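You operate a simulated robot arm through the tools that you are given. There is no shell and no other tool. Be economical: measure what you need, move in short steps, check, and stop when the job is done.

Carry out the task below with a simulated robot arm. There is one attempt and no reset: what you move stays moved.

## Task
Bag the teal coil with the care card and seal the purple bag.
Fine: fold the flap over and press the whole strip down; leave the other bag unsealed.

The check looks at the end state, three seconds after you hand in, the way a careful person would. Anything else that was tipped, shoved, dropped, spilled or broken makes it a failure. Lids that push on must go on centred and level and be pressed home; caps that screw on are set level and turned clockwise until they are tight. Flat cloth is picked up by pressing the open fingertips on it (5 to 10 N) and closing them slowly along it; thin cloth reads only 2 to 8 mm in the jaws.

## Robot
A 7-joint arm with a two-finger parallel gripper, fixed in place. Base frame: the origin is at the foot of the arm, x ahead of it, y to its left, z up; the work surface is at about z = 80. Readings come in cm, rad, newtons and seconds.
With the tool pointing down near the work surface it reaches from about 34 to 74 cm from the base axis. Its first joint turns from -2.007 to 2.007 rad. Payload 3.91 kg.
The TCP is the grasp point between the finger pads, 3 cm short of the fingertips. In the tool frame z runs along the fingers and y along their closing line. Largest opening 11 cm; finger width 2, thickness 1; the body of the gripper, 4.8 by 11.2 cm, starts 5.5 cm behind the TCP.
Orientation is that of the tool frame in the base frame, as a unit quaternion [x, y, z, w]. With the fingers straight down and closing along the base's y, the tool's x points along the base's -x, its y along +y and its z along -z.

## Interface
- The arm moves only by the tool send_rows. Its argument "commands" is a list of rows, each an object (a shift or turn left out is 0, a gripper value left out holds the last) with "slide": the shift along the tool's x, y, z in cm, a list of three; "turn": the turn, a rotation vector about the tool's x, y, z in rad, a list of three; "grip": the finger opening in cm, from 0 to 11. In form: [{"slide": [tx, ty, tz], "turn": [ax, ay, az], "grip": grip}, ...]. A call has 1 to 10 rows; each row is the pose to reach, as a shift and turn from the pose commanded when the call began, along the tool's axes at that moment. Each row takes 0.2 s and may step no farther than 5 cm and 0.15 rad from the row before; otherwise, or with a gripper value out of range, the whole call is refused. Where a pose cannot be reached the arm comes as near as it can. A force on the tool above 60 N (or 10 N above the force at the start of the call, whichever is more), or a blocked arm, ends the call early, and 0.2 s more pass. Each finger travels about 10.8 cm/s and halts on what it meets, pressing with about 39 N; the grip force reading is that of the motor and also rises with nothing between the fingers. The clock runs only during rows and for 0.2 s after the last one: add rows that repeat a pose to give the fingers time. The reply holds the time, the measured pose of the TCP, the force on the tool along the base axes, the opening and the grip force, in the units named above and with some noise.
- Cameras (640 x 400 px; columns grow to the right, rows downward): "scene" is fixed at [21.87, 50.05, 158.18]; the picture's right is [-0.84, -0.54, 0.00], its down [-0.52, 0.82, -0.23] and it looks along [0.12, -0.19, -0.97] (base axes); focal length 284 px, centre (320, 200). "wrist" rides on the gripper at [7.2, 1.7, -10.4] in the tool frame; the picture's right is [-0.23, 0.97, 0.00], its down [-0.76, -0.18, -0.62] and it looks along [-0.61, -0.14, 0.78] (tool axes); focal length 222 px, centre (320, 200). There is no depth. A picture from a camera that has moved, and an enlarged one, comes with that camera's place and axes in the base frame and with its lens.
- snapshot(camera): a new picture of that camera. No time passes.
- move_column(by): slides the trunk up (or, below 0, down) by that many cm; the arm rides with it, the base frame stays. It gives what a move gives, with no picture.
- zoom(camera, box): a new picture of the part [left, top, right, bottom] of that camera's present view, enlarged. No time passes.
- finish_job(): hands the job in; it is judged then, once.

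Go step by step. Nothing tells you positions but the pictures and the camera data: compare them with the known pose of the tool, close in by small moves and look again before you grip or let go. The budget is 120 turns and 84 pictures, counting those below and the enlarged ones. Unless the task says otherwise, let go and move clear before handing in, and close with one line.

The tools are called after "Call:" as a command line: name --argument value ..., lists and objects as JSON in quotes. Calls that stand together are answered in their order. send_rows: Moves the arm, as the interface text tells. Its arguments: {"type":"object","properties":{"commands":{"type":"array"}},"required":["commands"]} The other tools are called the same way: move_column (by) slides the trunk up or down; snapshot (camera) takes a picture; zoom (camera, box) takes an enlarged picture of a part of a camera's view; finish_job () hands the job in.

At the start:

```text
time_s: 0.0
ee_pos: [19.77, 42.77, 117.94]
orientation: [0.0, 1.0, 0.001, 0.0]
wrist_force: [-0.2, 0.5, 0.2]
grip_width: 11.01
grasp_force: 0.1
trunk travel left (down, up): [-75.0, 24.0]
```

scene: 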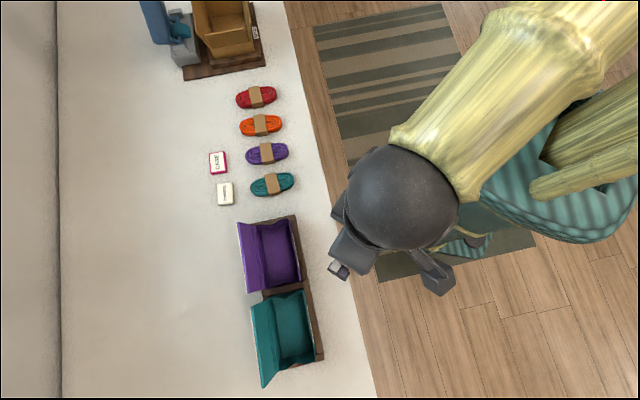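
wrist: 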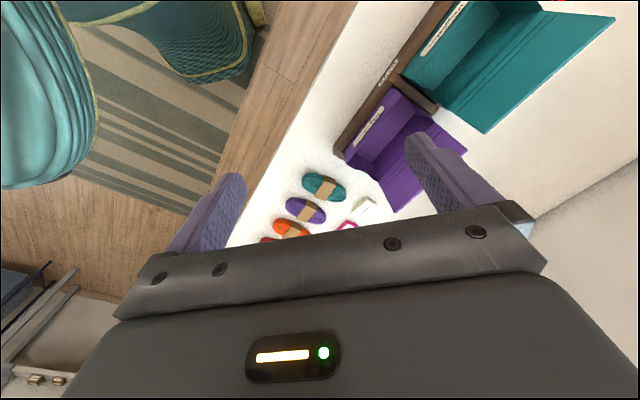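

I see four coils, two cards and two open bags (purple, teal) in a holder. I'll zoom in to read the cards and labels first.

Call:
zoom --camera "scene" --box '[190, 70, 310, 210]'

Call:
zoom --camera "scene" --box '[220, 200, 350, 395]'

Call:
zoom --camera "wrist" --box '[240, 0, 620, 240]'

Call:
zoom --camera "scene" --box '[120, 0, 300, 100]'

```text
2.86 times, centred on (250, 140) of scene
camera zoom: at [21.87, 50.05, 158.18], right [-0.84, -0.54, 0.0], down [-0.52, 0.82, -0.23], along [0.12, -0.19, -0.97], focal length 812 px, centre (520, 371)
```

zoom: 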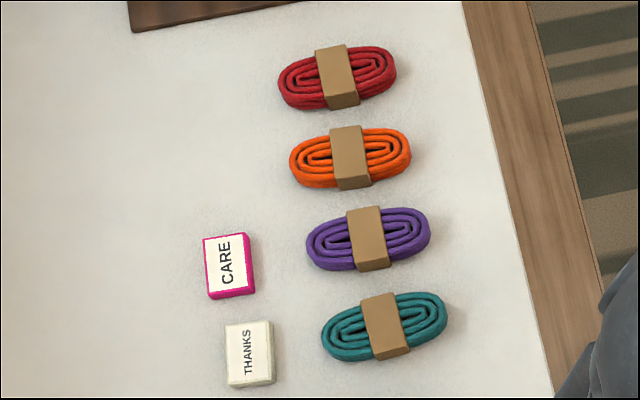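

```text
2.05 times, centred on (285, 298) of scene
camera zoom: at [21.87, 50.05, 158.18], right [-0.84, -0.54, 0.0], down [-0.52, 0.82, -0.23], along [0.12, -0.19, -0.97], focal length 583 px, centre (392, 0)
```

zoom: 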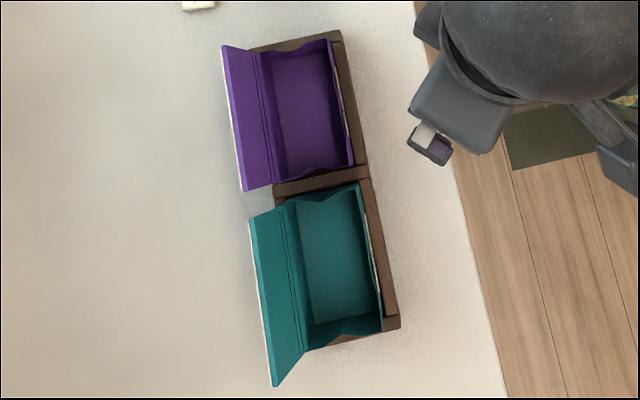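

```text
1.67 times, centred on (430, 120) of wrist
camera zoom: at [12.61, 44.52, 128.23], right [0.23, 0.97, 0.0], down [0.76, -0.18, 0.62], along [0.61, -0.14, -0.78], focal length 370 px, centre (137, 333)
```

zoom: 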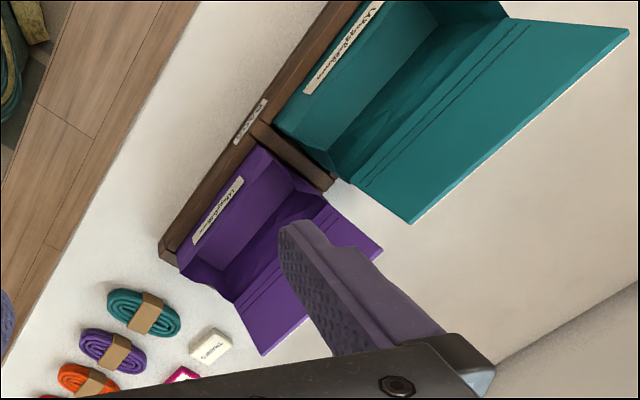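

```text
3.56 times, centred on (210, 50) of scene
camera zoom: at [21.87, 50.05, 158.18], right [-0.84, -0.54, 0.0], down [-0.52, 0.82, -0.23], along [0.12, -0.19, -0.97], focal length 1010 px, centre (711, 733)
```

zoom: 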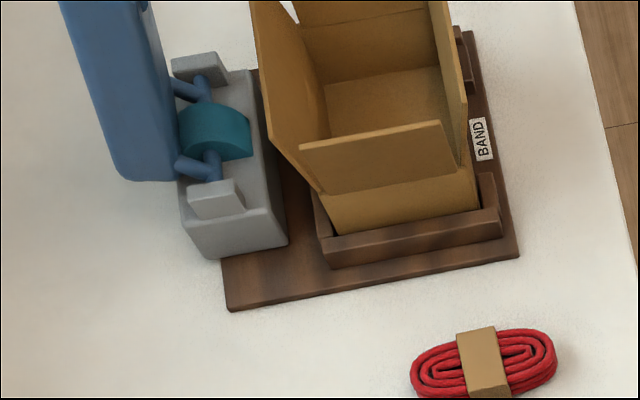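

The CARE card has the pink edge, and the purple bag sits in the holder's near bay with its flap open. I take the teal coil to be near (45, 38.5), lying at about 45°. I'll move above it, turning the fingers to close across its width.

Call:
send_rows --commands '[{"slide": [-2.5, -0.43, 1.3], "turn": [0, 0, -0.0785]}, {"slide": [-5, -0.86, 2.6], "turn": [0, 0, -0.157]}, {"slide": [-7.5, -1.29, 3.9], "turn": [0, 0, -0.2355]}, {"slide": [-10, -1.72, 5.2], "turn": [0, 0, -0.314]}, {"slide": [-12.5, -2.15, 6.5], "turn": [0, 0, -0.3925]}, {"slide": [-15, -2.58, 7.8], "turn": [0, 0, -0.471]}, {"slide": [-17.5, -3.0, 9.1], "turn": [0, 0, -0.5495]}, {"slide": [-20, -3.44, 10.4], "turn": [0, 0, -0.628]}, {"slide": [-22.5, -3.87, 11.7], "turn": [0, 0, -0.7065]}, {"slide": [-25.1, -4.3, 13], "turn": [0, 0, -0.785]}]'

Call:
snapshot --camera "wrist"

Call:
snapshot --camera "scene"

```text
time_s: 2.2
ee_pos: [45.03, 38.3, 104.49]
orientation: [-0.384, 0.923, 0.0, -0.002]
wrist_force: [0.0, -0.4, 1.2]
grip_width: 11.02
grasp_force: 0.1
trunk travel left (down, up): [-75.0, 24.0]
```

```text
77 pictures are left
camera wrist: at [38.9, 34.49, 114.87], right [-0.53, 0.85, 0.0], down [0.66, 0.41, 0.62], along [0.53, 0.33, -0.78], focal length 222 px, centre (320, 200)
```

wrist: 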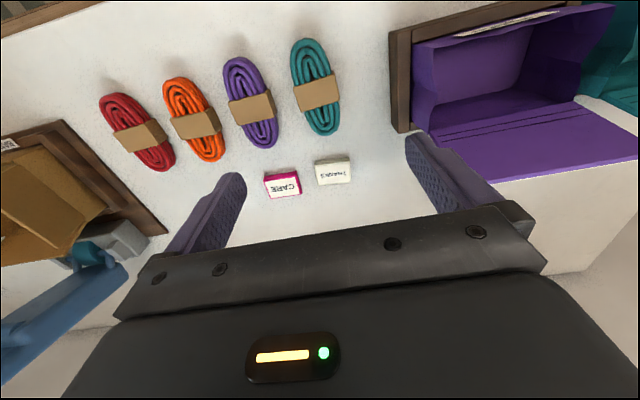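

```text
76 pictures are left
```

scene: 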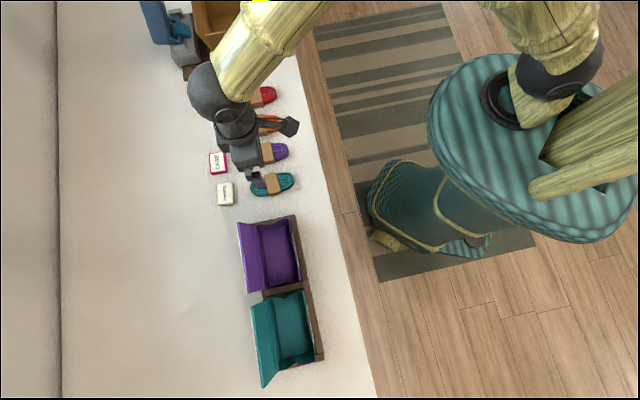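

The coil centre checks out near (45.2, 38.2). I'll enlarge the wrist view to read the coil's angle and the bag's height.

Call:
zoom --camera "wrist" --box '[260, 0, 400, 140]'

Call:
zoom --camera "wrist" --box '[380, 0, 640, 190]'

```text
2.86 times, centred on (330, 70) of wrist
camera zoom: at [38.9, 34.49, 114.87], right [-0.53, 0.85, 0.0], down [0.66, 0.41, 0.62], along [0.53, 0.33, -0.78], focal length 635 px, centre (291, 571)
```

zoom: 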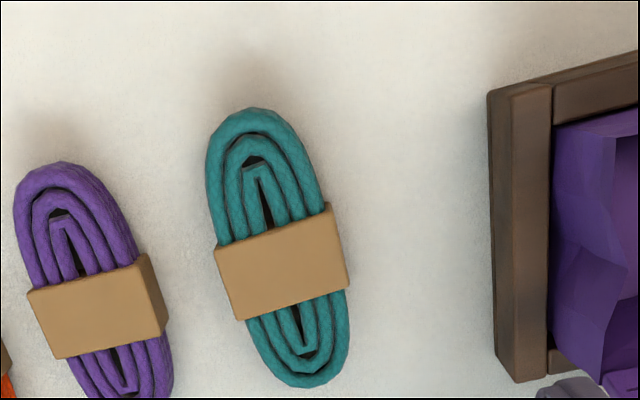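

```text
2.11 times, centred on (510, 95) of wrist
camera zoom: at [38.9, 34.49, 114.87], right [-0.53, 0.85, 0.0], down [0.66, 0.41, 0.62], along [0.53, 0.33, -0.78], focal length 468 px, centre (-80, 421)
```

zoom: 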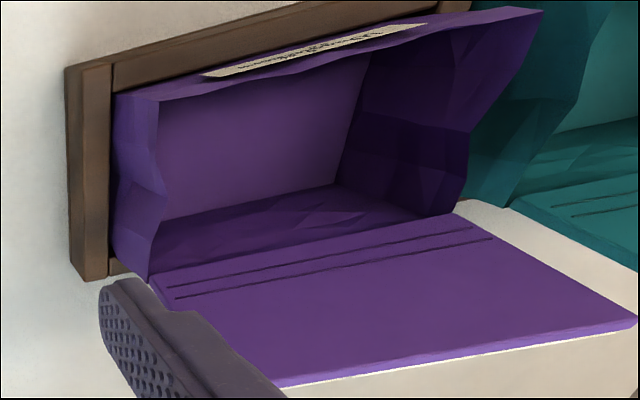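

The purple bag's mouth is about z 89.5, centred near (31.6, 52.8), and its flap stands up to about z 98. I'll set the opening to 8 so I don't touch the neighbouring coil, then come down part way.

Call:
send_rows --commands '[{"slide": [-0.1, -0.2, 4], "grip": 8}, {"slide": [-0.1, -0.2, 8]}, {"slide": [-0.1, -0.2, 12]}, {"slide": [-0.1, -0.2, 14.5]}, {"slide": [-0.1, -0.2, 14.5]}]'

Call:
snapshot --camera "wrist"

Call:
zoom --camera "scene" --box '[190, 110, 310, 210]'

```text
time_s: 3.4
ee_pos: [45.09, 38.33, 90.47]
orientation: [-0.383, 0.924, 0.001, 0.0]
wrist_force: [-0.1, 0.1, -1.3]
grip_width: 8.04
grasp_force: 0.0
trunk travel left (down, up): [-75.0, 24.0]
```

```text
73 pictures are left
camera wrist: at [38.91, 34.41, 100.77], right [-0.53, 0.85, 0.0], down [0.66, 0.41, 0.62], along [0.53, 0.33, -0.78], focal length 222 px, centre (320, 200)
```

wrist: 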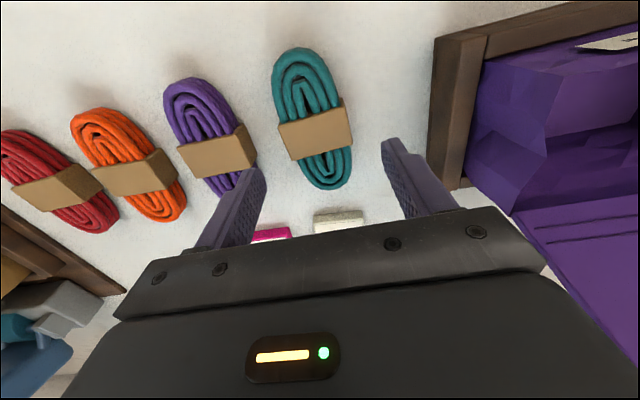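

```text
4.00 times, centred on (250, 160) of scene
camera zoom: at [21.87, 50.05, 158.18], right [-0.84, -0.54, 0.0], down [-0.52, 0.82, -0.23], along [0.12, -0.19, -0.97], focal length 1136 px, centre (600, 360)
```

zoom: 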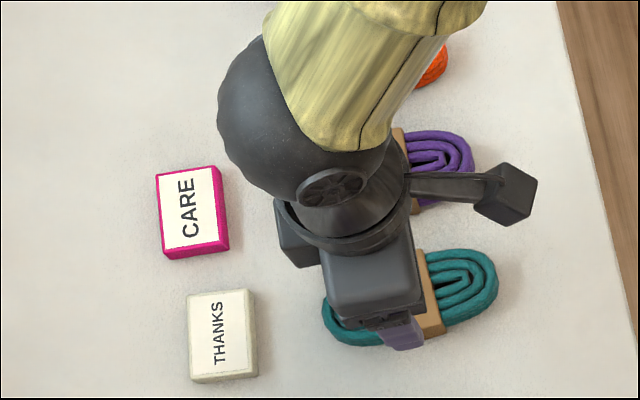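

The coil sits about 0.3 cm across from the centre of the grip. I'll correct that, lower around it and close.

Call:
send_rows --commands '[{"slide": [0.2, -0.3, 0]}, {"slide": [0.2, -0.3, 3]}, {"slide": [0.2, -0.3, 5]}, {"slide": [0.2, -0.3, 6.4]}, {"slide": [0.2, -0.3, 6.4]}]'

Call:
snapshot --camera "wrist"

```text
time_s: 4.6
ee_pos: [45.12, 37.97, 83.96]
orientation: [-0.383, 0.924, 0.0, 0.0]
wrist_force: [0.7, 0.7, 0.7]
grip_width: 8.0
grasp_force: 0.1
trunk travel left (down, up): [-75.0, 24.0]
```

```text
71 pictures are left
camera wrist: at [38.86, 34.12, 94.28], right [-0.53, 0.85, 0.0], down [0.66, 0.41, 0.62], along [0.53, 0.33, -0.78], focal length 222 px, centre (320, 200)
```

wrist: 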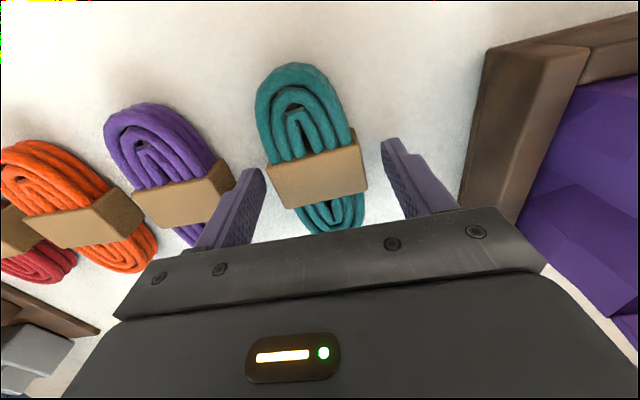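

The fingers straddle the band, so I'll close slowly.

Call:
send_rows --commands '[{"slide": [0, -0.1, 0], "grip": 7}, {"slide": [0, -0.1, 0], "grip": 6}, {"slide": [0, -0.1, 0], "grip": 5}, {"slide": [0, -0.1, 0], "grip": 4.5}, {"slide": [0, -0.1, 0]}, {"slide": [0, -0.1, -1]}, {"slide": [0, -0.1, -4]}]'

Call:
snapshot --camera "wrist"

```text
time_s: 6.2
ee_pos: [45.13, 37.9, 88.03]
orientation: [-0.382, 0.924, 0.0, -0.001]
wrist_force: [-1.2, -0.1, -0.9]
grip_width: 5.81
grasp_force: 39.0
trunk travel left (down, up): [-75.0, 24.0]
```

```text
70 pictures are left
camera wrist: at [38.86, 33.99, 98.32], right [-0.53, 0.85, 0.0], down [0.66, 0.41, 0.62], along [0.53, 0.33, -0.78], focal length 222 px, centre (320, 200)
```

wrist: 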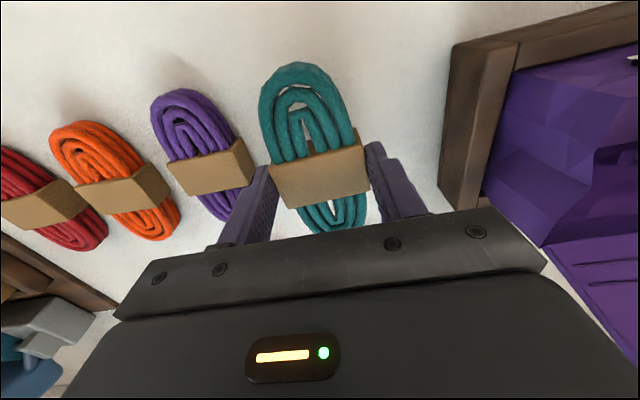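

I have the coil held at 5.8 cm wide. I'll lift it clear, then carry it over the purple bag while turning it 90°.

Call:
send_rows --commands '[{"slide": [0, 0, -4]}, {"slide": [0, 0, -8], "turn": [0, 0, -0.15]}, {"slide": [0, 0, -12], "turn": [0, 0, -0.3]}, {"slide": [0, 0, -16], "turn": [0, 0, -0.45]}, {"slide": [0, 0, -20], "turn": [0, 0, -0.6]}, {"slide": [-0.2, 4, -20], "turn": [0, 0, -0.75]}, {"slide": [-0.4, 8, -20], "turn": [0, 0, -0.9]}, {"slide": [-0.6, 12, -20], "turn": [0, 0, -1.05]}, {"slide": [-0.8, 16, -20], "turn": [0, 0, -1.2]}, {"slide": [-1, 20.1, -20], "turn": [0, 0, -1.35]}]'

Call:
send_rows --commands '[{"turn": [0, 0, -0.11]}, {"turn": [0, 0, -0.22]}, {"turn": [0, 0, -0.22]}]'

Call:
snapshot --camera "wrist"

Call:
zoom --camera "scene" --box '[190, 150, 350, 390]'

```text
time_s: 8.4
ee_pos: [31.52, 52.84, 107.86]
orientation: [0.877, -0.481, 0.0, -0.001]
wrist_force: [-0.4, 0.9, -2.0]
grip_width: 5.83
grasp_force: 39.0
trunk travel left (down, up): [-75.0, 24.0]
```

```text
time_s: 9.2
ee_pos: [31.55, 52.92, 107.87]
orientation: [0.924, -0.383, 0.0, 0.0]
wrist_force: [0.0, 0.9, -1.8]
grip_width: 5.79
grasp_force: 38.4
trunk travel left (down, up): [-75.0, 24.0]
```

```text
69 pictures are left
camera wrist: at [35.64, 46.62, 118.26], right [-0.85, -0.53, 0.0], down [-0.41, 0.66, 0.62], along [-0.33, 0.53, -0.78], focal length 222 px, centre (320, 200)
```

wrist: 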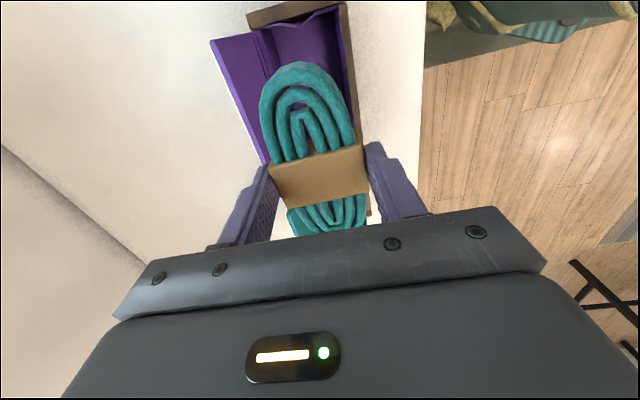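

```text
1.67 times, centred on (270, 270) of scene
camera zoom: at [21.87, 50.05, 158.18], right [-0.84, -0.54, 0.0], down [-0.52, 0.82, -0.23], along [0.12, -0.19, -0.97], focal length 473 px, centre (403, 83)
```

zoom: 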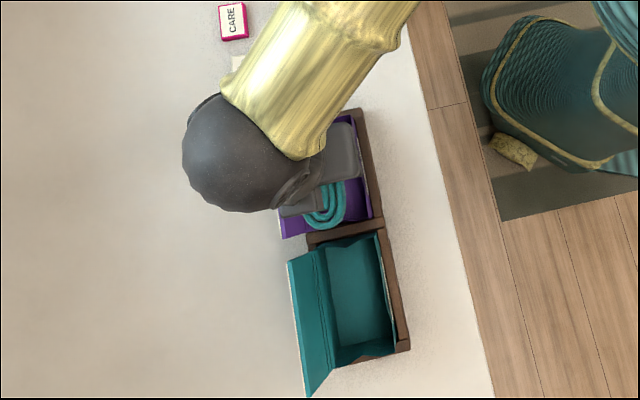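

The coil is now over the bag and aligned with it. I'll enlarge the view to measure the mouth.

Call:
zoom --camera "wrist" --box '[190, 0, 430, 150]'

```text
2.67 times, centred on (310, 75) of wrist
camera zoom: at [35.64, 46.62, 118.26], right [-0.85, -0.53, 0.0], down [-0.41, 0.66, 0.62], along [-0.33, 0.53, -0.78], focal length 592 px, centre (347, 533)
```

zoom: 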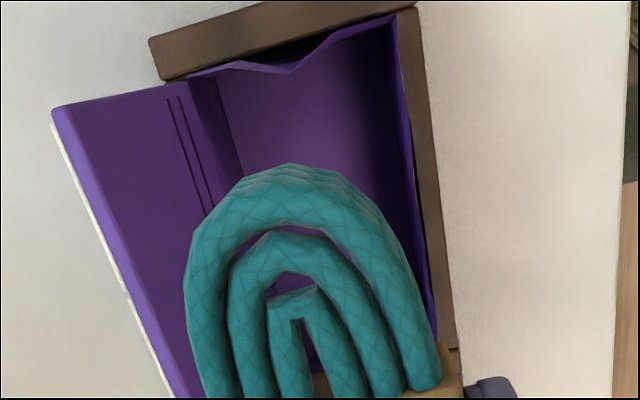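

The mouth runs ±4 cm across and ±7.4 cm along, centred almost under the tool. I'll lower gradually and watch the force.

Call:
send_rows --commands '[{"slide": [0.3, 0, 4]}, {"slide": [0.3, 0, 8]}, {"slide": [0.3, 0, 12]}, {"slide": [0.3, 0, 14]}, {"slide": [0.3, 0, 14]}]'

Call:
snapshot --camera "wrist"

Call:
zoom --camera "scene" --box '[210, 190, 330, 310]'

```text
time_s: 10.4
ee_pos: [32.05, 52.6, 93.8]
orientation: [0.924, -0.383, 0.0, 0.001]
wrist_force: [-0.3, -0.6, -2.3]
grip_width: 5.77
grasp_force: 39.2
trunk travel left (down, up): [-75.0, 24.0]
```

```text
66 pictures are left
camera wrist: at [36.0, 46.46, 104.26], right [-0.85, -0.53, 0.0], down [-0.41, 0.66, 0.62], along [-0.33, 0.53, -0.78], focal length 222 px, centre (320, 200)
```

wrist: 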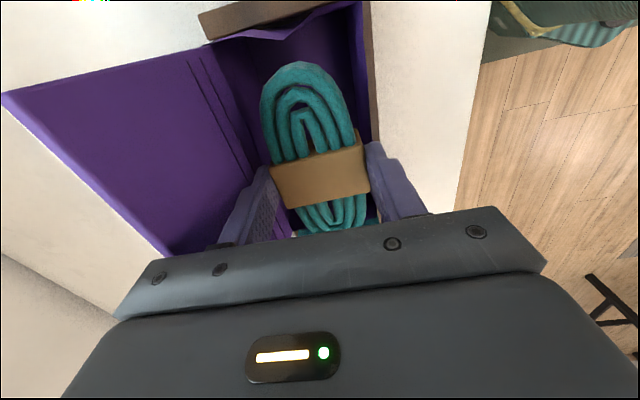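

```text
3.33 times, centred on (270, 250) of scene
camera zoom: at [21.87, 50.05, 158.18], right [-0.84, -0.54, 0.0], down [-0.52, 0.82, -0.23], along [0.12, -0.19, -0.97], focal length 947 px, centre (487, 33)
```

zoom: 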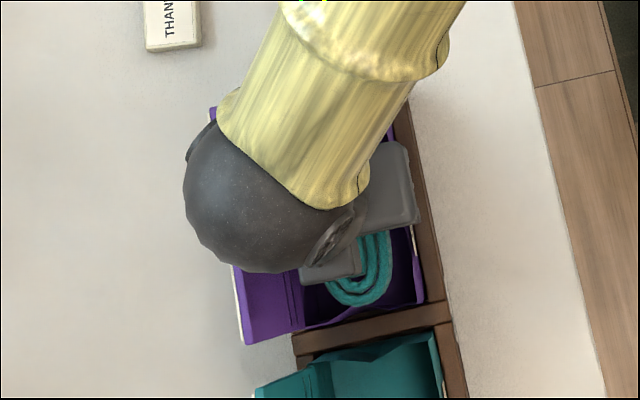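

I'll check the clearance between the finger tips and the rims before going deeper.

Call:
zoom --camera "wrist" --box '[190, 0, 430, 250]'

```text
1.60 times, centred on (310, 125) of wrist
camera zoom: at [36.0, 46.46, 104.26], right [-0.85, -0.53, 0.0], down [-0.41, 0.66, 0.62], along [-0.33, 0.53, -0.78], focal length 355 px, centre (336, 320)
```

zoom: 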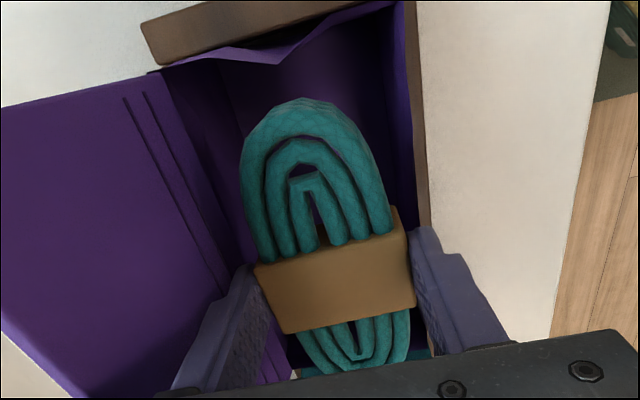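

The wrist view puts the mouth centre about 0.5 cm toward the flap side. I'll shift there and lower slowly.

Call:
send_rows --commands '[{"slide": [0, -0.5, 0]}, {"slide": [0, -0.5, 0.7]}, {"slide": [0, -0.5, 1.4]}, {"slide": [0, -0.5, 2.1]}, {"slide": [0, -0.5, 2.8]}]'

Call:
zoom --camera "wrist" --box '[150, 0, 430, 250]'

```text
time_s: 11.6
ee_pos: [32.38, 53.32, 92.73]
orientation: [0.923, -0.384, 0.001, -0.007]
wrist_force: [-2.9, -9.7, 35.3]
grip_width: 5.79
grasp_force: 38.5
trunk travel left (down, up): [-75.0, 24.0]
stopped in row 5: the force on the tool passed its limit (the readings are from after the stop); the commanded pose is now the measured one
```

```text
1.60 times, centred on (290, 125) of wrist
camera zoom: at [36.27, 46.9, 102.95], right [-0.85, -0.53, -0.01], down [-0.42, 0.66, 0.63], along [-0.32, 0.54, -0.78], focal length 355 px, centre (368, 320)
```

zoom: 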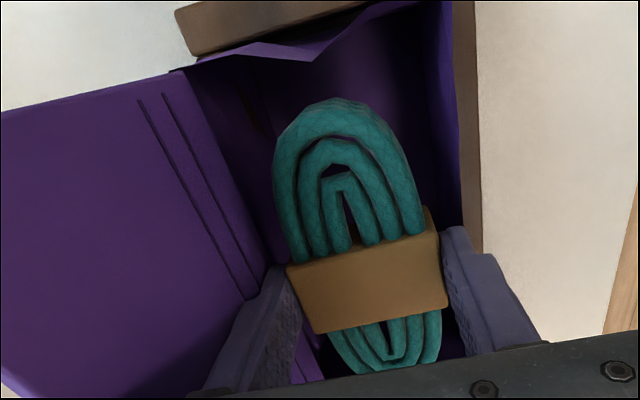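

The flap-side finger met the hinge, since the fingers' outer span nearly equals the mouth. I'll back off slightly, centre, and release with the coil in the mouth so it falls straight in.

Call:
send_rows --commands '[{"slide": [0, 0.1, -0.7]}, {"slide": [0, 0.3, -0.7]}, {"slide": [0, 0.3, -0.4]}, {"slide": [0, 0.3, -0.4]}]'

Call:
zoom --camera "wrist" --box '[150, 0, 430, 250]'

Call:
zoom --camera "scene" --box '[210, 190, 330, 310]'

```text
time_s: 12.6
ee_pos: [32.15, 53.18, 92.82]
orientation: [0.923, -0.384, 0.0, -0.006]
wrist_force: [-1.8, 2.6, 25.2]
grip_width: 5.76
grasp_force: 39.2
trunk travel left (down, up): [-75.0, 24.0]
```

```text
1.60 times, centred on (290, 125) of wrist
camera zoom: at [36.16, 46.73, 102.98], right [-0.85, -0.53, -0.01], down [-0.42, 0.66, 0.63], along [-0.32, 0.54, -0.78], focal length 355 px, centre (368, 320)
```

zoom: 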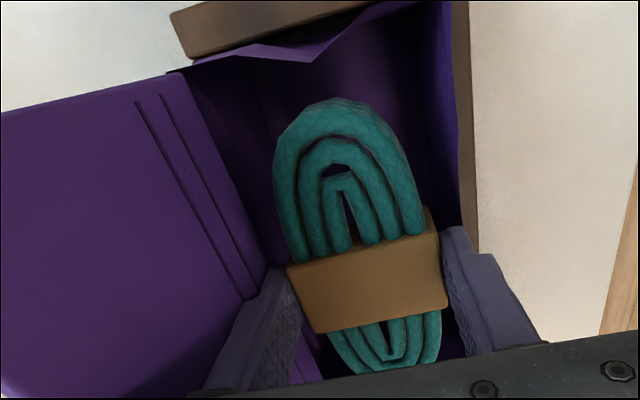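

```text
3.33 times, centred on (270, 250) of scene
camera zoom: at [21.87, 50.05, 158.18], right [-0.84, -0.54, 0.0], down [-0.52, 0.82, -0.23], along [0.12, -0.19, -0.97], focal length 947 px, centre (487, 33)
```

zoom: 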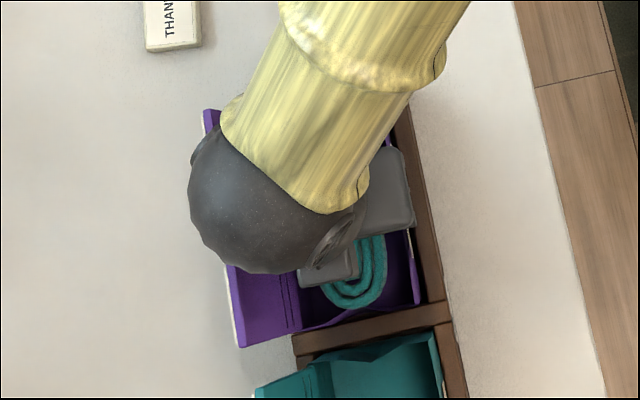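

Pressure remains, and it seems the gripper body is leaning on the standing flap. I'll raise a little more and shift slightly toward the near wall until the force goes away.

Call:
send_rows --commands '[{"slide": [0, 0, -0.5]}, {"slide": [0, 0.3, -0.7]}, {"slide": [0, 0.3, -0.7]}]'

Call:
zoom --camera "wrist" --box '[150, 0, 430, 250]'

```text
time_s: 13.4
ee_pos: [31.84, 52.86, 93.17]
orientation: [0.924, -0.383, 0.0, -0.005]
wrist_force: [-1.1, 0.3, -1.9]
grip_width: 5.74
grasp_force: 39.0
trunk travel left (down, up): [-75.0, 24.0]
```

```text
1.60 times, centred on (290, 125) of wrist
camera zoom: at [35.94, 46.57, 103.37], right [-0.85, -0.53, -0.01], down [-0.41, 0.66, 0.63], along [-0.33, 0.54, -0.78], focal length 355 px, centre (368, 320)
```

zoom: 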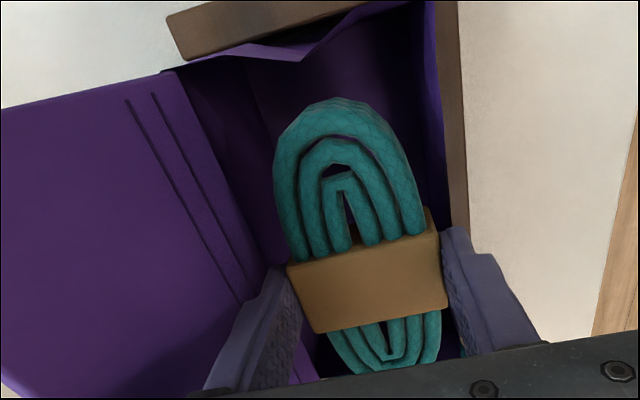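

The force is gone, with the coil hanging in the mouth. I'll release it here.

Call:
send_rows --commands '[{"grip": 6.8}, {"grip": 7}, {"grip": 7}, {"slide": [0, 0, -2]}, {"slide": [0, 0, -6]}, {"slide": [0, 0, -10]}, {"slide": [0, 0, -14]}]'

Call:
snapshot --camera "wrist"

```text
time_s: 15.0
ee_pos: [31.95, 52.67, 107.21]
orientation: [0.923, -0.384, 0.0, -0.005]
wrist_force: [-0.2, 0.7, 0.6]
grip_width: 7.03
grasp_force: 0.1
trunk travel left (down, up): [-75.0, 24.0]
```

```text
59 pictures are left
camera wrist: at [35.91, 46.4, 117.54], right [-0.85, -0.53, -0.01], down [-0.41, 0.66, 0.63], along [-0.33, 0.54, -0.78], focal length 222 px, centre (320, 200)
```

wrist: 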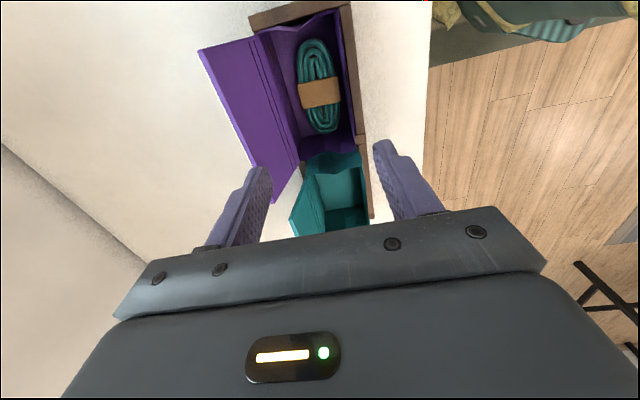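

The coil dropped in flat. I'll take a closer look at the bag, then move to the CARE card.

Call:
zoom --camera "wrist" --box '[180, 0, 400, 210]'

Call:
zoom --camera "scene" --box '[200, 145, 240, 215]'

```text
1.90 times, centred on (290, 105) of wrist
camera zoom: at [35.91, 46.4, 117.54], right [-0.85, -0.53, -0.01], down [-0.41, 0.66, 0.63], along [-0.33, 0.54, -0.78], focal length 423 px, centre (377, 381)
```

zoom: 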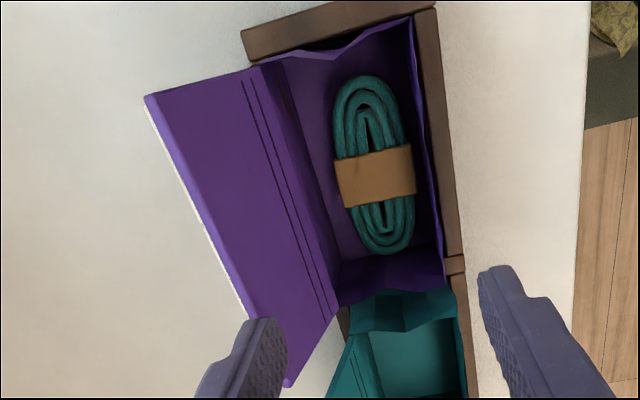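

```text
5.71 times, centred on (220, 180) of scene
camera zoom: at [21.87, 50.05, 158.18], right [-0.84, -0.54, 0.0], down [-0.52, 0.82, -0.23], along [0.12, -0.19, -0.97], focal length 1623 px, centre (891, 314)
```

zoom: 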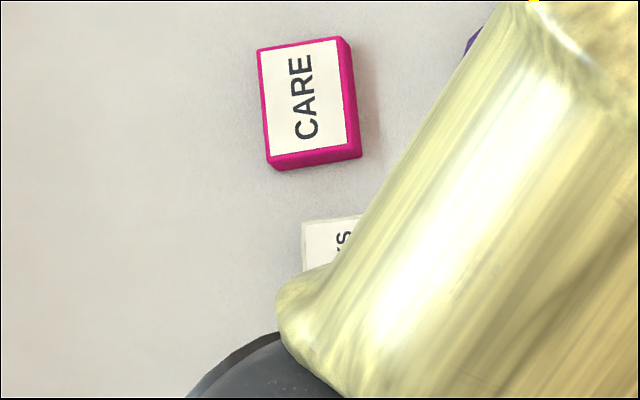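

The CARE card sits near (62, 41.3), at the edge of reach, with its long side at about 130°. I'll move above it with the fingers closing along the long side, which also suits the bag later.

Call:
send_rows --commands '[{"slide": [2.9, -1.27, 0], "turn": [0, 0, 0.15]}, {"slide": [5.8, -2.54, 0], "turn": [0, 0, 0.3]}, {"slide": [8.7, -3.81, 0], "turn": [0, 0, 0.45]}, {"slide": [11.6, -5.08, 0], "turn": [0, 0, 0.6]}, {"slide": [14.5, -6.35, 1], "turn": [0, 0, 0.75]}, {"slide": [17.4, -7.62, 2], "turn": [0, 0, 0.9]}, {"slide": [20.3, -8.89, 3], "turn": [0, 0, 1.05]}, {"slide": [23.2, -10.16, 4], "turn": [0, 0, 1.2]}, {"slide": [26.1, -11.43, 5], "turn": [0, 0, 1.35]}, {"slide": [29, -12.7, 6], "turn": [0, 0, 1.5]}]'

Call:
send_rows --commands '[{"turn": [0, 0, 0.15]}, {"turn": [0, 0, 0.16]}, {"turn": [0, 0, 0.16]}]'

Call:
snapshot --camera "wrist"

Call:
snapshot --camera "scene"

```text
time_s: 17.2
ee_pos: [61.52, 41.43, 101.32]
orientation: [-0.415, 0.91, 0.003, 0.004]
wrist_force: [-0.6, 0.1, 0.4]
grip_width: 6.99
grasp_force: 0.0
trunk travel left (down, up): [-75.0, 24.0]
```

```text
time_s: 18.0
ee_pos: [61.48, 41.45, 101.32]
orientation: [-0.34, 0.94, 0.003, 0.004]
wrist_force: [-0.6, 1.1, 0.4]
grip_width: 6.98
grasp_force: 0.0
trunk travel left (down, up): [-75.0, 24.0]
```

```text
56 pictures are left
camera wrist: at [54.76, 38.08, 111.59], right [-0.45, 0.89, 0.01], down [0.7, 0.34, 0.63], along [0.56, 0.29, -0.78], focal length 222 px, centre (320, 200)
```

wrist: 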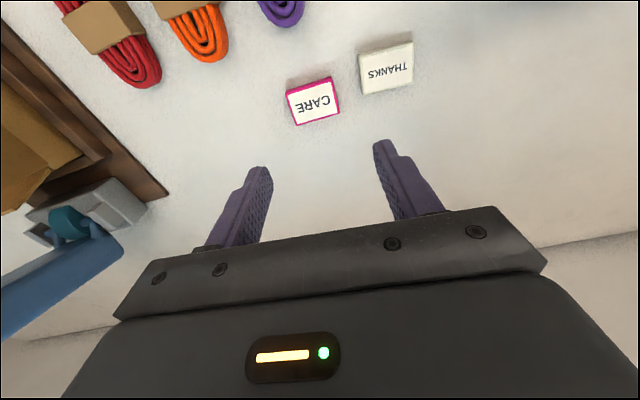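

```text
55 pictures are left
```

scene: 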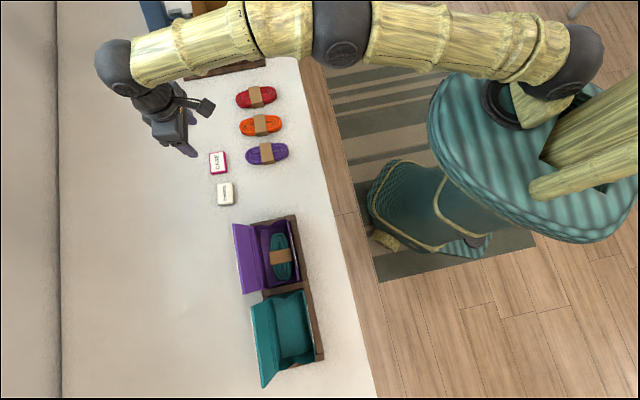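

The card centre is at (62.3, 41.3) in both views. I'll centre on it and lower to just above the surface.

Call:
send_rows --commands '[{"slide": [-0.52, -0.63, 4]}, {"slide": [-0.52, -0.63, 8]}, {"slide": [-0.52, -0.63, 12]}, {"slide": [-0.52, -0.63, 15]}, {"slide": [-0.52, -0.63, 16.2]}, {"slide": [-0.52, -0.63, 16.2]}]'

Call:
snapshot --camera "wrist"

```text
time_s: 19.4
ee_pos: [62.3, 41.2, 85.3]
orientation: [-0.34, 0.94, 0.004, 0.003]
wrist_force: [0.4, 0.4, -0.2]
grip_width: 7.02
grasp_force: 0.1
trunk travel left (down, up): [-75.0, 24.0]
```

```text
54 pictures are left
camera wrist: at [55.72, 37.9, 95.56], right [-0.45, 0.89, 0.01], down [0.7, 0.35, 0.63], along [0.56, 0.29, -0.78], focal length 222 px, centre (320, 200)
```

wrist: 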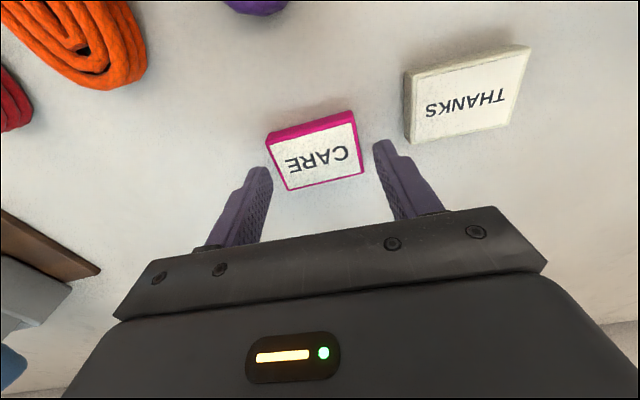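

The card is centred between the fingers. I'll lower the last bit and close.

Call:
send_rows --commands '[{"slide": [0, 0, 1]}, {"slide": [0, 0, 1.8]}, {"slide": [0, 0, 1.8], "grip": 6}, {"slide": [0, 0, 1.8], "grip": 5}, {"slide": [0, 0, 1.8], "grip": 4.5}, {"slide": [0, 0, 1.8]}, {"slide": [0, 0, 0]}, {"slide": [0, 0, -3]}]'

Call:
snapshot --camera "wrist"

```text
time_s: 21.2
ee_pos: [62.55, 41.15, 87.8]
orientation: [-0.34, 0.94, 0.004, 0.002]
wrist_force: [0.3, -0.1, -0.2]
grip_width: 6.03
grasp_force: 38.9
out of reach, approached as far as the arm can: row 1, 2, 3, 4, 5, 6
trunk travel left (down, up): [-75.0, 24.0]
```

```text
53 pictures are left
camera wrist: at [56.02, 37.82, 98.11], right [-0.45, 0.89, 0.01], down [0.7, 0.35, 0.63], along [0.56, 0.29, -0.78], focal length 222 px, centre (320, 200)
```

wrist: 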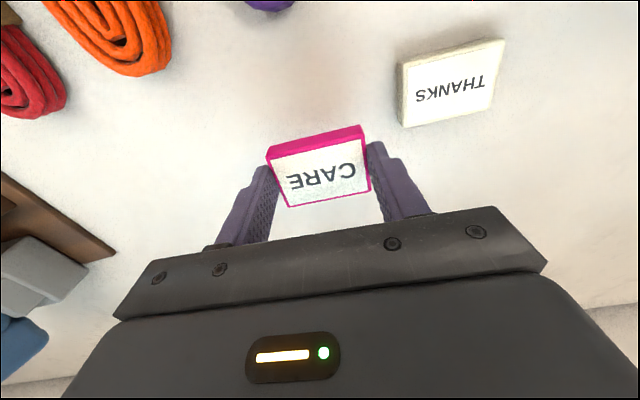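

I have the card. I'll raise it and carry it over the purple bag.

Call:
send_rows --commands '[{"slide": [0, 0, -4]}, {"slide": [1, 0, -8]}, {"slide": [2, 2, -12]}, {"slide": [4, 5, -15]}, {"slide": [6, 9, -17]}, {"slide": [8, 13, -18]}, {"slide": [10, 17, -18]}, {"slide": [12, 21, -18]}, {"slide": [14, 25, -18], "turn": [0, 0, -0.05]}, {"slide": [15.8, 28.7, -18], "turn": [0, 0, -0.09]}]'

Call:
snapshot --camera "wrist"

Call:
snapshot --camera "scene"

```text
time_s: 23.4
ee_pos: [31.76, 53.36, 106.11]
orientation: [-0.383, 0.924, 0.003, 0.003]
wrist_force: [0.3, 0.9, 0.1]
grip_width: 6.01
grasp_force: 39.1
trunk travel left (down, up): [-75.0, 24.0]
```

```text
52 pictures are left
camera wrist: at [25.41, 49.47, 116.37], right [-0.53, 0.85, 0.01], down [0.66, 0.41, 0.63], along [0.53, 0.34, -0.78], focal length 222 px, centre (320, 200)
```

wrist: 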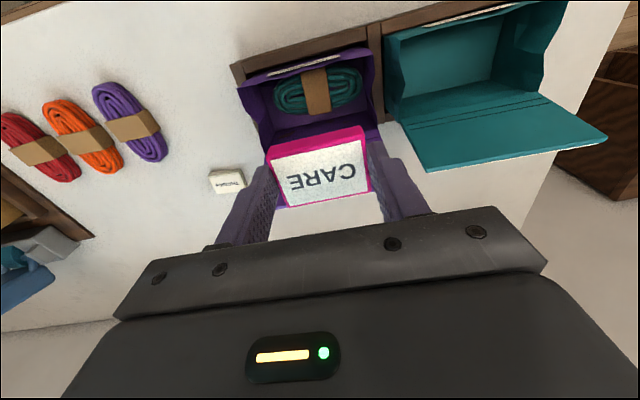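

```text
51 pictures are left
```

scene: 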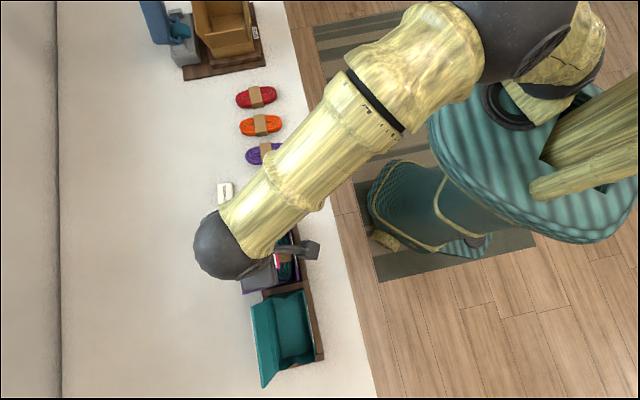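

Now I'll lower the card into the mouth and release it just above the coil.

Call:
send_rows --commands '[{"slide": [0, 0, 4]}, {"slide": [0, 0, 8]}, {"slide": [0, 0, 11]}, {"slide": [0, 0, 13]}, {"slide": [0, 0, 14]}]'

Call:
snapshot --camera "wrist"

```text
time_s: 24.6
ee_pos: [31.58, 53.43, 92.0]
orientation: [-0.383, 0.924, 0.003, 0.004]
wrist_force: [-0.9, -0.8, -0.5]
grip_width: 6.0
grasp_force: 39.4
trunk travel left (down, up): [-75.0, 24.0]
```

```text
50 pictures are left
camera wrist: at [25.38, 49.47, 102.2], right [-0.53, 0.85, 0.01], down [0.66, 0.41, 0.63], along [0.53, 0.34, -0.78], focal length 222 px, centre (320, 200)
```

wrist: 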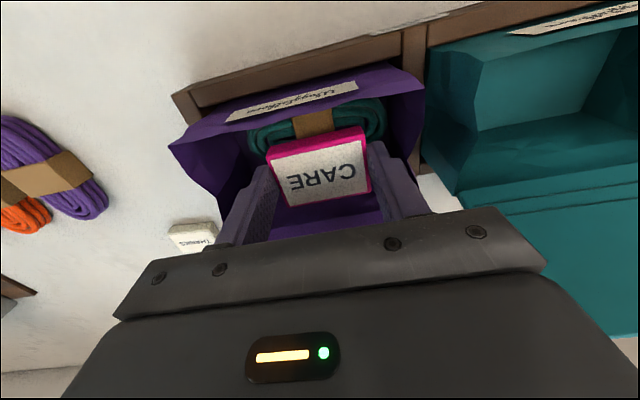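

The card is inside the walls. I'll go a bit lower and then let go.

Call:
send_rows --commands '[{"slide": [0, 0, 1.2]}, {"slide": [0, 0, 2.4]}, {"slide": [0, 0, 3.4]}, {"slide": [0, 0, 3.4], "grip": 6.6}, {"slide": [0, 0, 3.4], "grip": 7.2}, {"slide": [0, 0, 3.4]}, {"slide": [0, 0, 0]}, {"slide": [0, 0, -4]}, {"slide": [0, 0, -8]}, {"slide": [0, 0, -12]}]'

Call:
snapshot --camera "wrist"

```text
time_s: 26.8
ee_pos: [31.67, 53.08, 104.31]
orientation: [-0.383, 0.924, 0.004, 0.003]
wrist_force: [-0.7, 0.4, 0.6]
grip_width: 7.22
grasp_force: 0.0
trunk travel left (down, up): [-75.0, 24.0]
```

```text
49 pictures are left
camera wrist: at [25.38, 49.14, 114.49], right [-0.53, 0.85, 0.01], down [0.66, 0.41, 0.63], along [0.53, 0.34, -0.78], focal length 222 px, centre (320, 200)
```

wrist: 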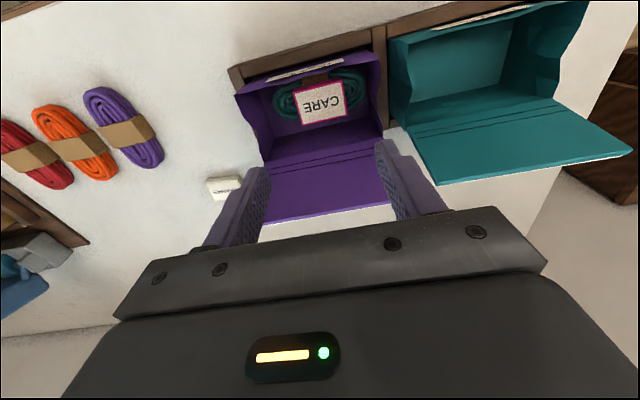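

Both items are in the bag. Next I need the geometry of the flap and strip.

Call:
zoom --camera "wrist" --box '[215, 20, 415, 235]'

Call:
zoom --camera "scene" --box '[220, 200, 320, 310]'

```text
1.86 times, centred on (315, 128) of wrist
camera zoom: at [25.38, 49.14, 114.49], right [-0.53, 0.85, 0.01], down [0.66, 0.41, 0.63], along [0.53, 0.34, -0.78], focal length 413 px, centre (329, 335)
```

zoom: 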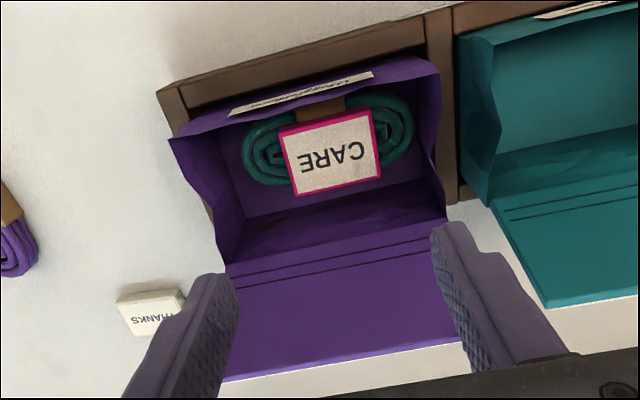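

```text
3.64 times, centred on (270, 255) of scene
camera zoom: at [21.87, 50.05, 158.18], right [-0.84, -0.54, 0.0], down [-0.52, 0.82, -0.23], along [0.12, -0.19, -0.97], focal length 1033 px, centre (502, 0)
```

zoom: 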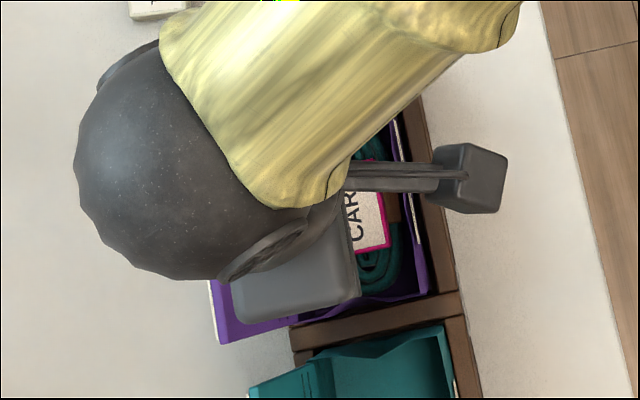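

The flap is about 9.2 cm long, standing near 70° with its top edge at z 98. I'll go over it to its far side with the fingers spread along it, then lower behind it.

Call:
send_rows --commands '[{"slide": [-2, -0.3, -2], "grip": 8}, {"slide": [-5, -0.3, -2]}, {"slide": [-8, -0.3, -2]}, {"slide": [-10.8, -0.3, -2]}, {"slide": [-10.8, -0.3, 0]}, {"slide": [-10.8, -0.3, 3]}, {"slide": [-10.8, -0.3, 3]}]'

Call:
snapshot --camera "wrist"

Call:
snapshot --camera "scene"

```text
time_s: 28.4
ee_pos: [39.63, 60.78, 101.09]
orientation: [-0.382, 0.924, 0.003, 0.003]
wrist_force: [-0.6, -0.3, 0.0]
grip_width: 8.01
grasp_force: 0.0
trunk travel left (down, up): [-75.0, 24.0]
```

```text
46 pictures are left
camera wrist: at [33.3, 56.79, 111.29], right [-0.53, 0.85, 0.01], down [0.66, 0.41, 0.63], along [0.53, 0.34, -0.78], focal length 222 px, centre (320, 200)
```

wrist: 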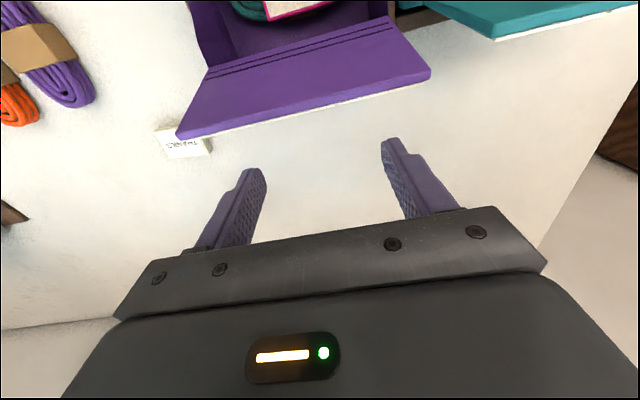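

```text
45 pictures are left
```

scene: 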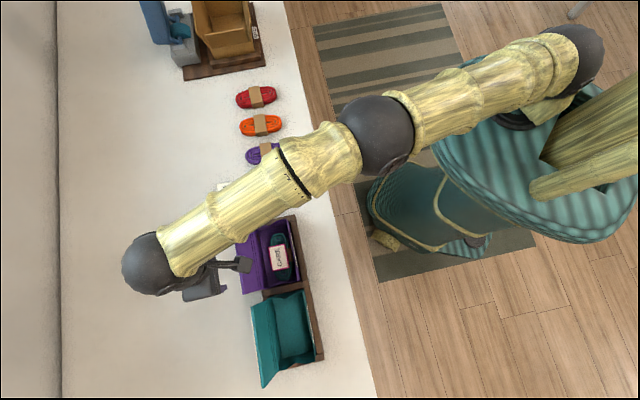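

The flap is centred ahead of the fingers. I'll lower behind it and start sweeping it toward the near side.

Call:
send_rows --commands '[{"slide": [0, 0, 2]}, {"slide": [0, 0, 4]}, {"slide": [1, 0, 4]}, {"slide": [2, 0, 4]}, {"slide": [3, 0, 4]}, {"slide": [4, 0, 4]}, {"slide": [5, 0, 4]}]'

Call:
snapshot --camera "wrist"

Call:
zoom --camera "scene" --box '[190, 180, 330, 310]'

```text
time_s: 30.0
ee_pos: [36.02, 57.09, 97.05]
orientation: [-0.383, 0.924, 0.003, 0.003]
wrist_force: [-0.3, -1.4, 0.5]
grip_width: 7.98
grasp_force: 0.1
trunk travel left (down, up): [-75.0, 24.0]
```

```text
44 pictures are left
camera wrist: at [29.8, 53.08, 107.36], right [-0.53, 0.85, 0.01], down [0.66, 0.41, 0.63], along [0.53, 0.34, -0.78], focal length 222 px, centre (320, 200)
```

wrist: 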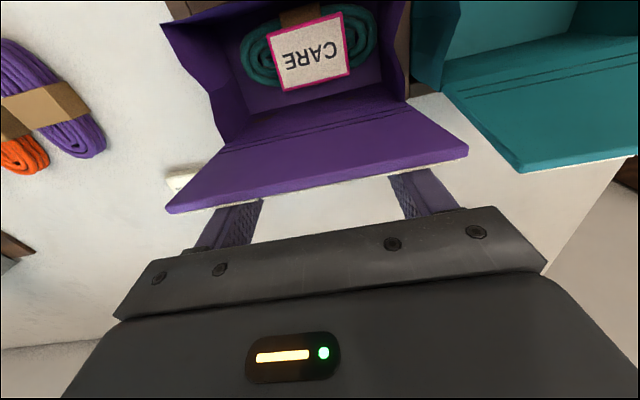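

```text
3.08 times, centred on (260, 245) of scene
camera zoom: at [21.87, 50.05, 158.18], right [-0.84, -0.54, 0.0], down [-0.52, 0.82, -0.23], along [0.12, -0.19, -0.97], focal length 874 px, centre (505, 62)
```

zoom: 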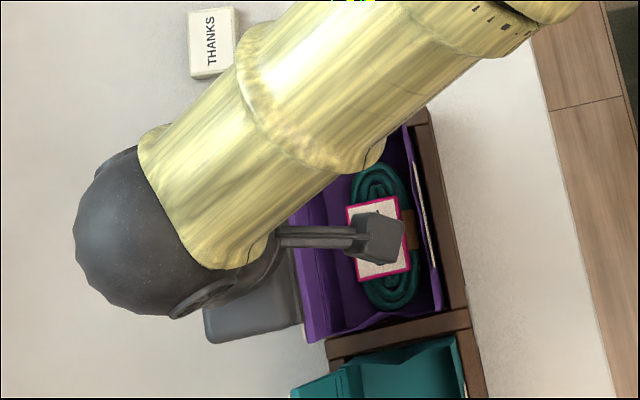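

The flap is moving with light force. I'll continue in an arc past vertical.

Call:
send_rows --commands '[{"slide": [0.9, 0, 0]}, {"slide": [1.8, 0, 0]}, {"slide": [2.4, 0, 0.1]}, {"slide": [3, 0, 0.3]}, {"slide": [3.5, 0, 0.6]}, {"slide": [4, 0, 1.0]}, {"slide": [4.4, 0, 1.5]}, {"slide": [4.8, 0, 2.0]}]'

Call:
snapshot --camera "wrist"

Call:
zoom --camera "scene" --box '[190, 180, 330, 310]'

```text
time_s: 31.8
ee_pos: [32.7, 53.68, 94.97]
orientation: [-0.383, 0.924, 0.004, 0.004]
wrist_force: [-0.2, -0.3, 0.5]
grip_width: 7.98
grasp_force: 0.0
trunk travel left (down, up): [-75.0, 24.0]
```

```text
42 pictures are left
camera wrist: at [26.47, 49.63, 105.24], right [-0.53, 0.85, 0.01], down [0.66, 0.41, 0.63], along [0.53, 0.34, -0.78], focal length 222 px, centre (320, 200)
```

wrist: 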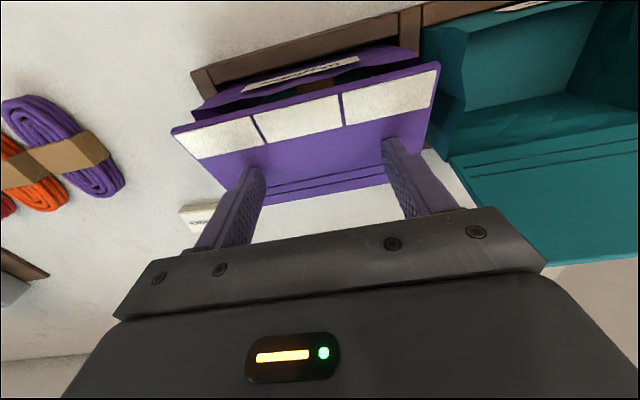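

```text
3.08 times, centred on (260, 245) of scene
camera zoom: at [21.87, 50.05, 158.18], right [-0.84, -0.54, 0.0], down [-0.52, 0.82, -0.23], along [0.12, -0.19, -0.97], focal length 874 px, centre (505, 62)
```

zoom: 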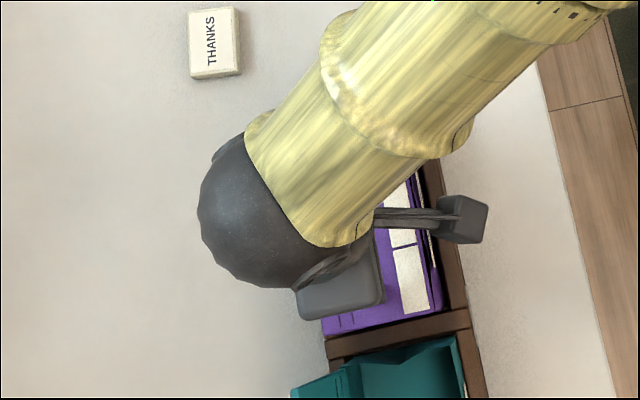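

The strip is on the flap's outer face, as three white segments near the free edge. I'll carry the fold down flat onto the near rim.

Call:
send_rows --commands '[{"slide": [0.5, 0, 0.6]}, {"slide": [0.9, 0, 1.1]}, {"slide": [1.6, 0, 1.3]}, {"slide": [2.3, 0, 1.5]}, {"slide": [3.0, 0, 1.7]}, {"slide": [3.7, 0, 1.9]}, {"slide": [4.2, 0, 2.1]}]'

Call:
snapshot --camera "wrist"

Call:
zoom --camera "scene" --box '[190, 180, 330, 310]'

```text
time_s: 33.4
ee_pos: [29.76, 50.7, 93.54]
orientation: [-0.383, 0.924, 0.007, 0.008]
wrist_force: [9.1, 9.6, 40.2]
grip_width: 7.99
grasp_force: 0.8
trunk travel left (down, up): [-75.0, 24.0]
```

```text
40 pictures are left
camera wrist: at [23.39, 46.84, 103.66], right [-0.53, 0.85, 0.01], down [0.66, 0.4, 0.64], along [0.54, 0.34, -0.77], focal length 222 px, centre (320, 200)
```

wrist: 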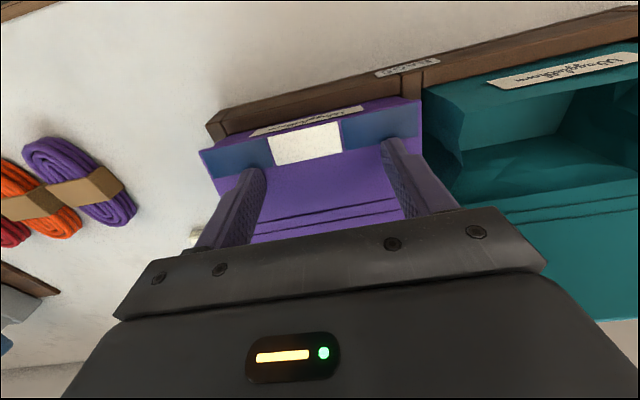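

```text
3.08 times, centred on (260, 245) of scene
camera zoom: at [21.87, 50.05, 158.18], right [-0.84, -0.54, 0.0], down [-0.52, 0.82, -0.23], along [0.12, -0.19, -0.97], focal length 874 px, centre (505, 62)
```

zoom: 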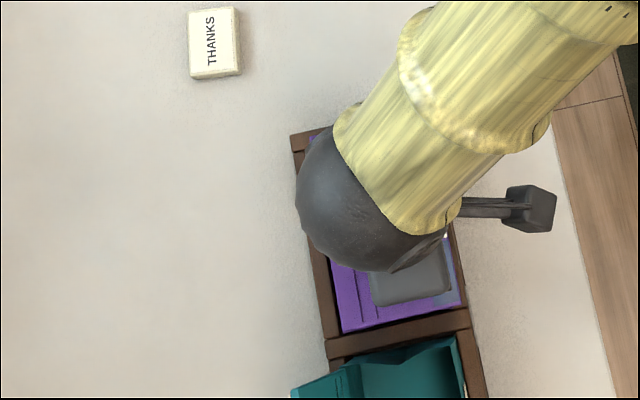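

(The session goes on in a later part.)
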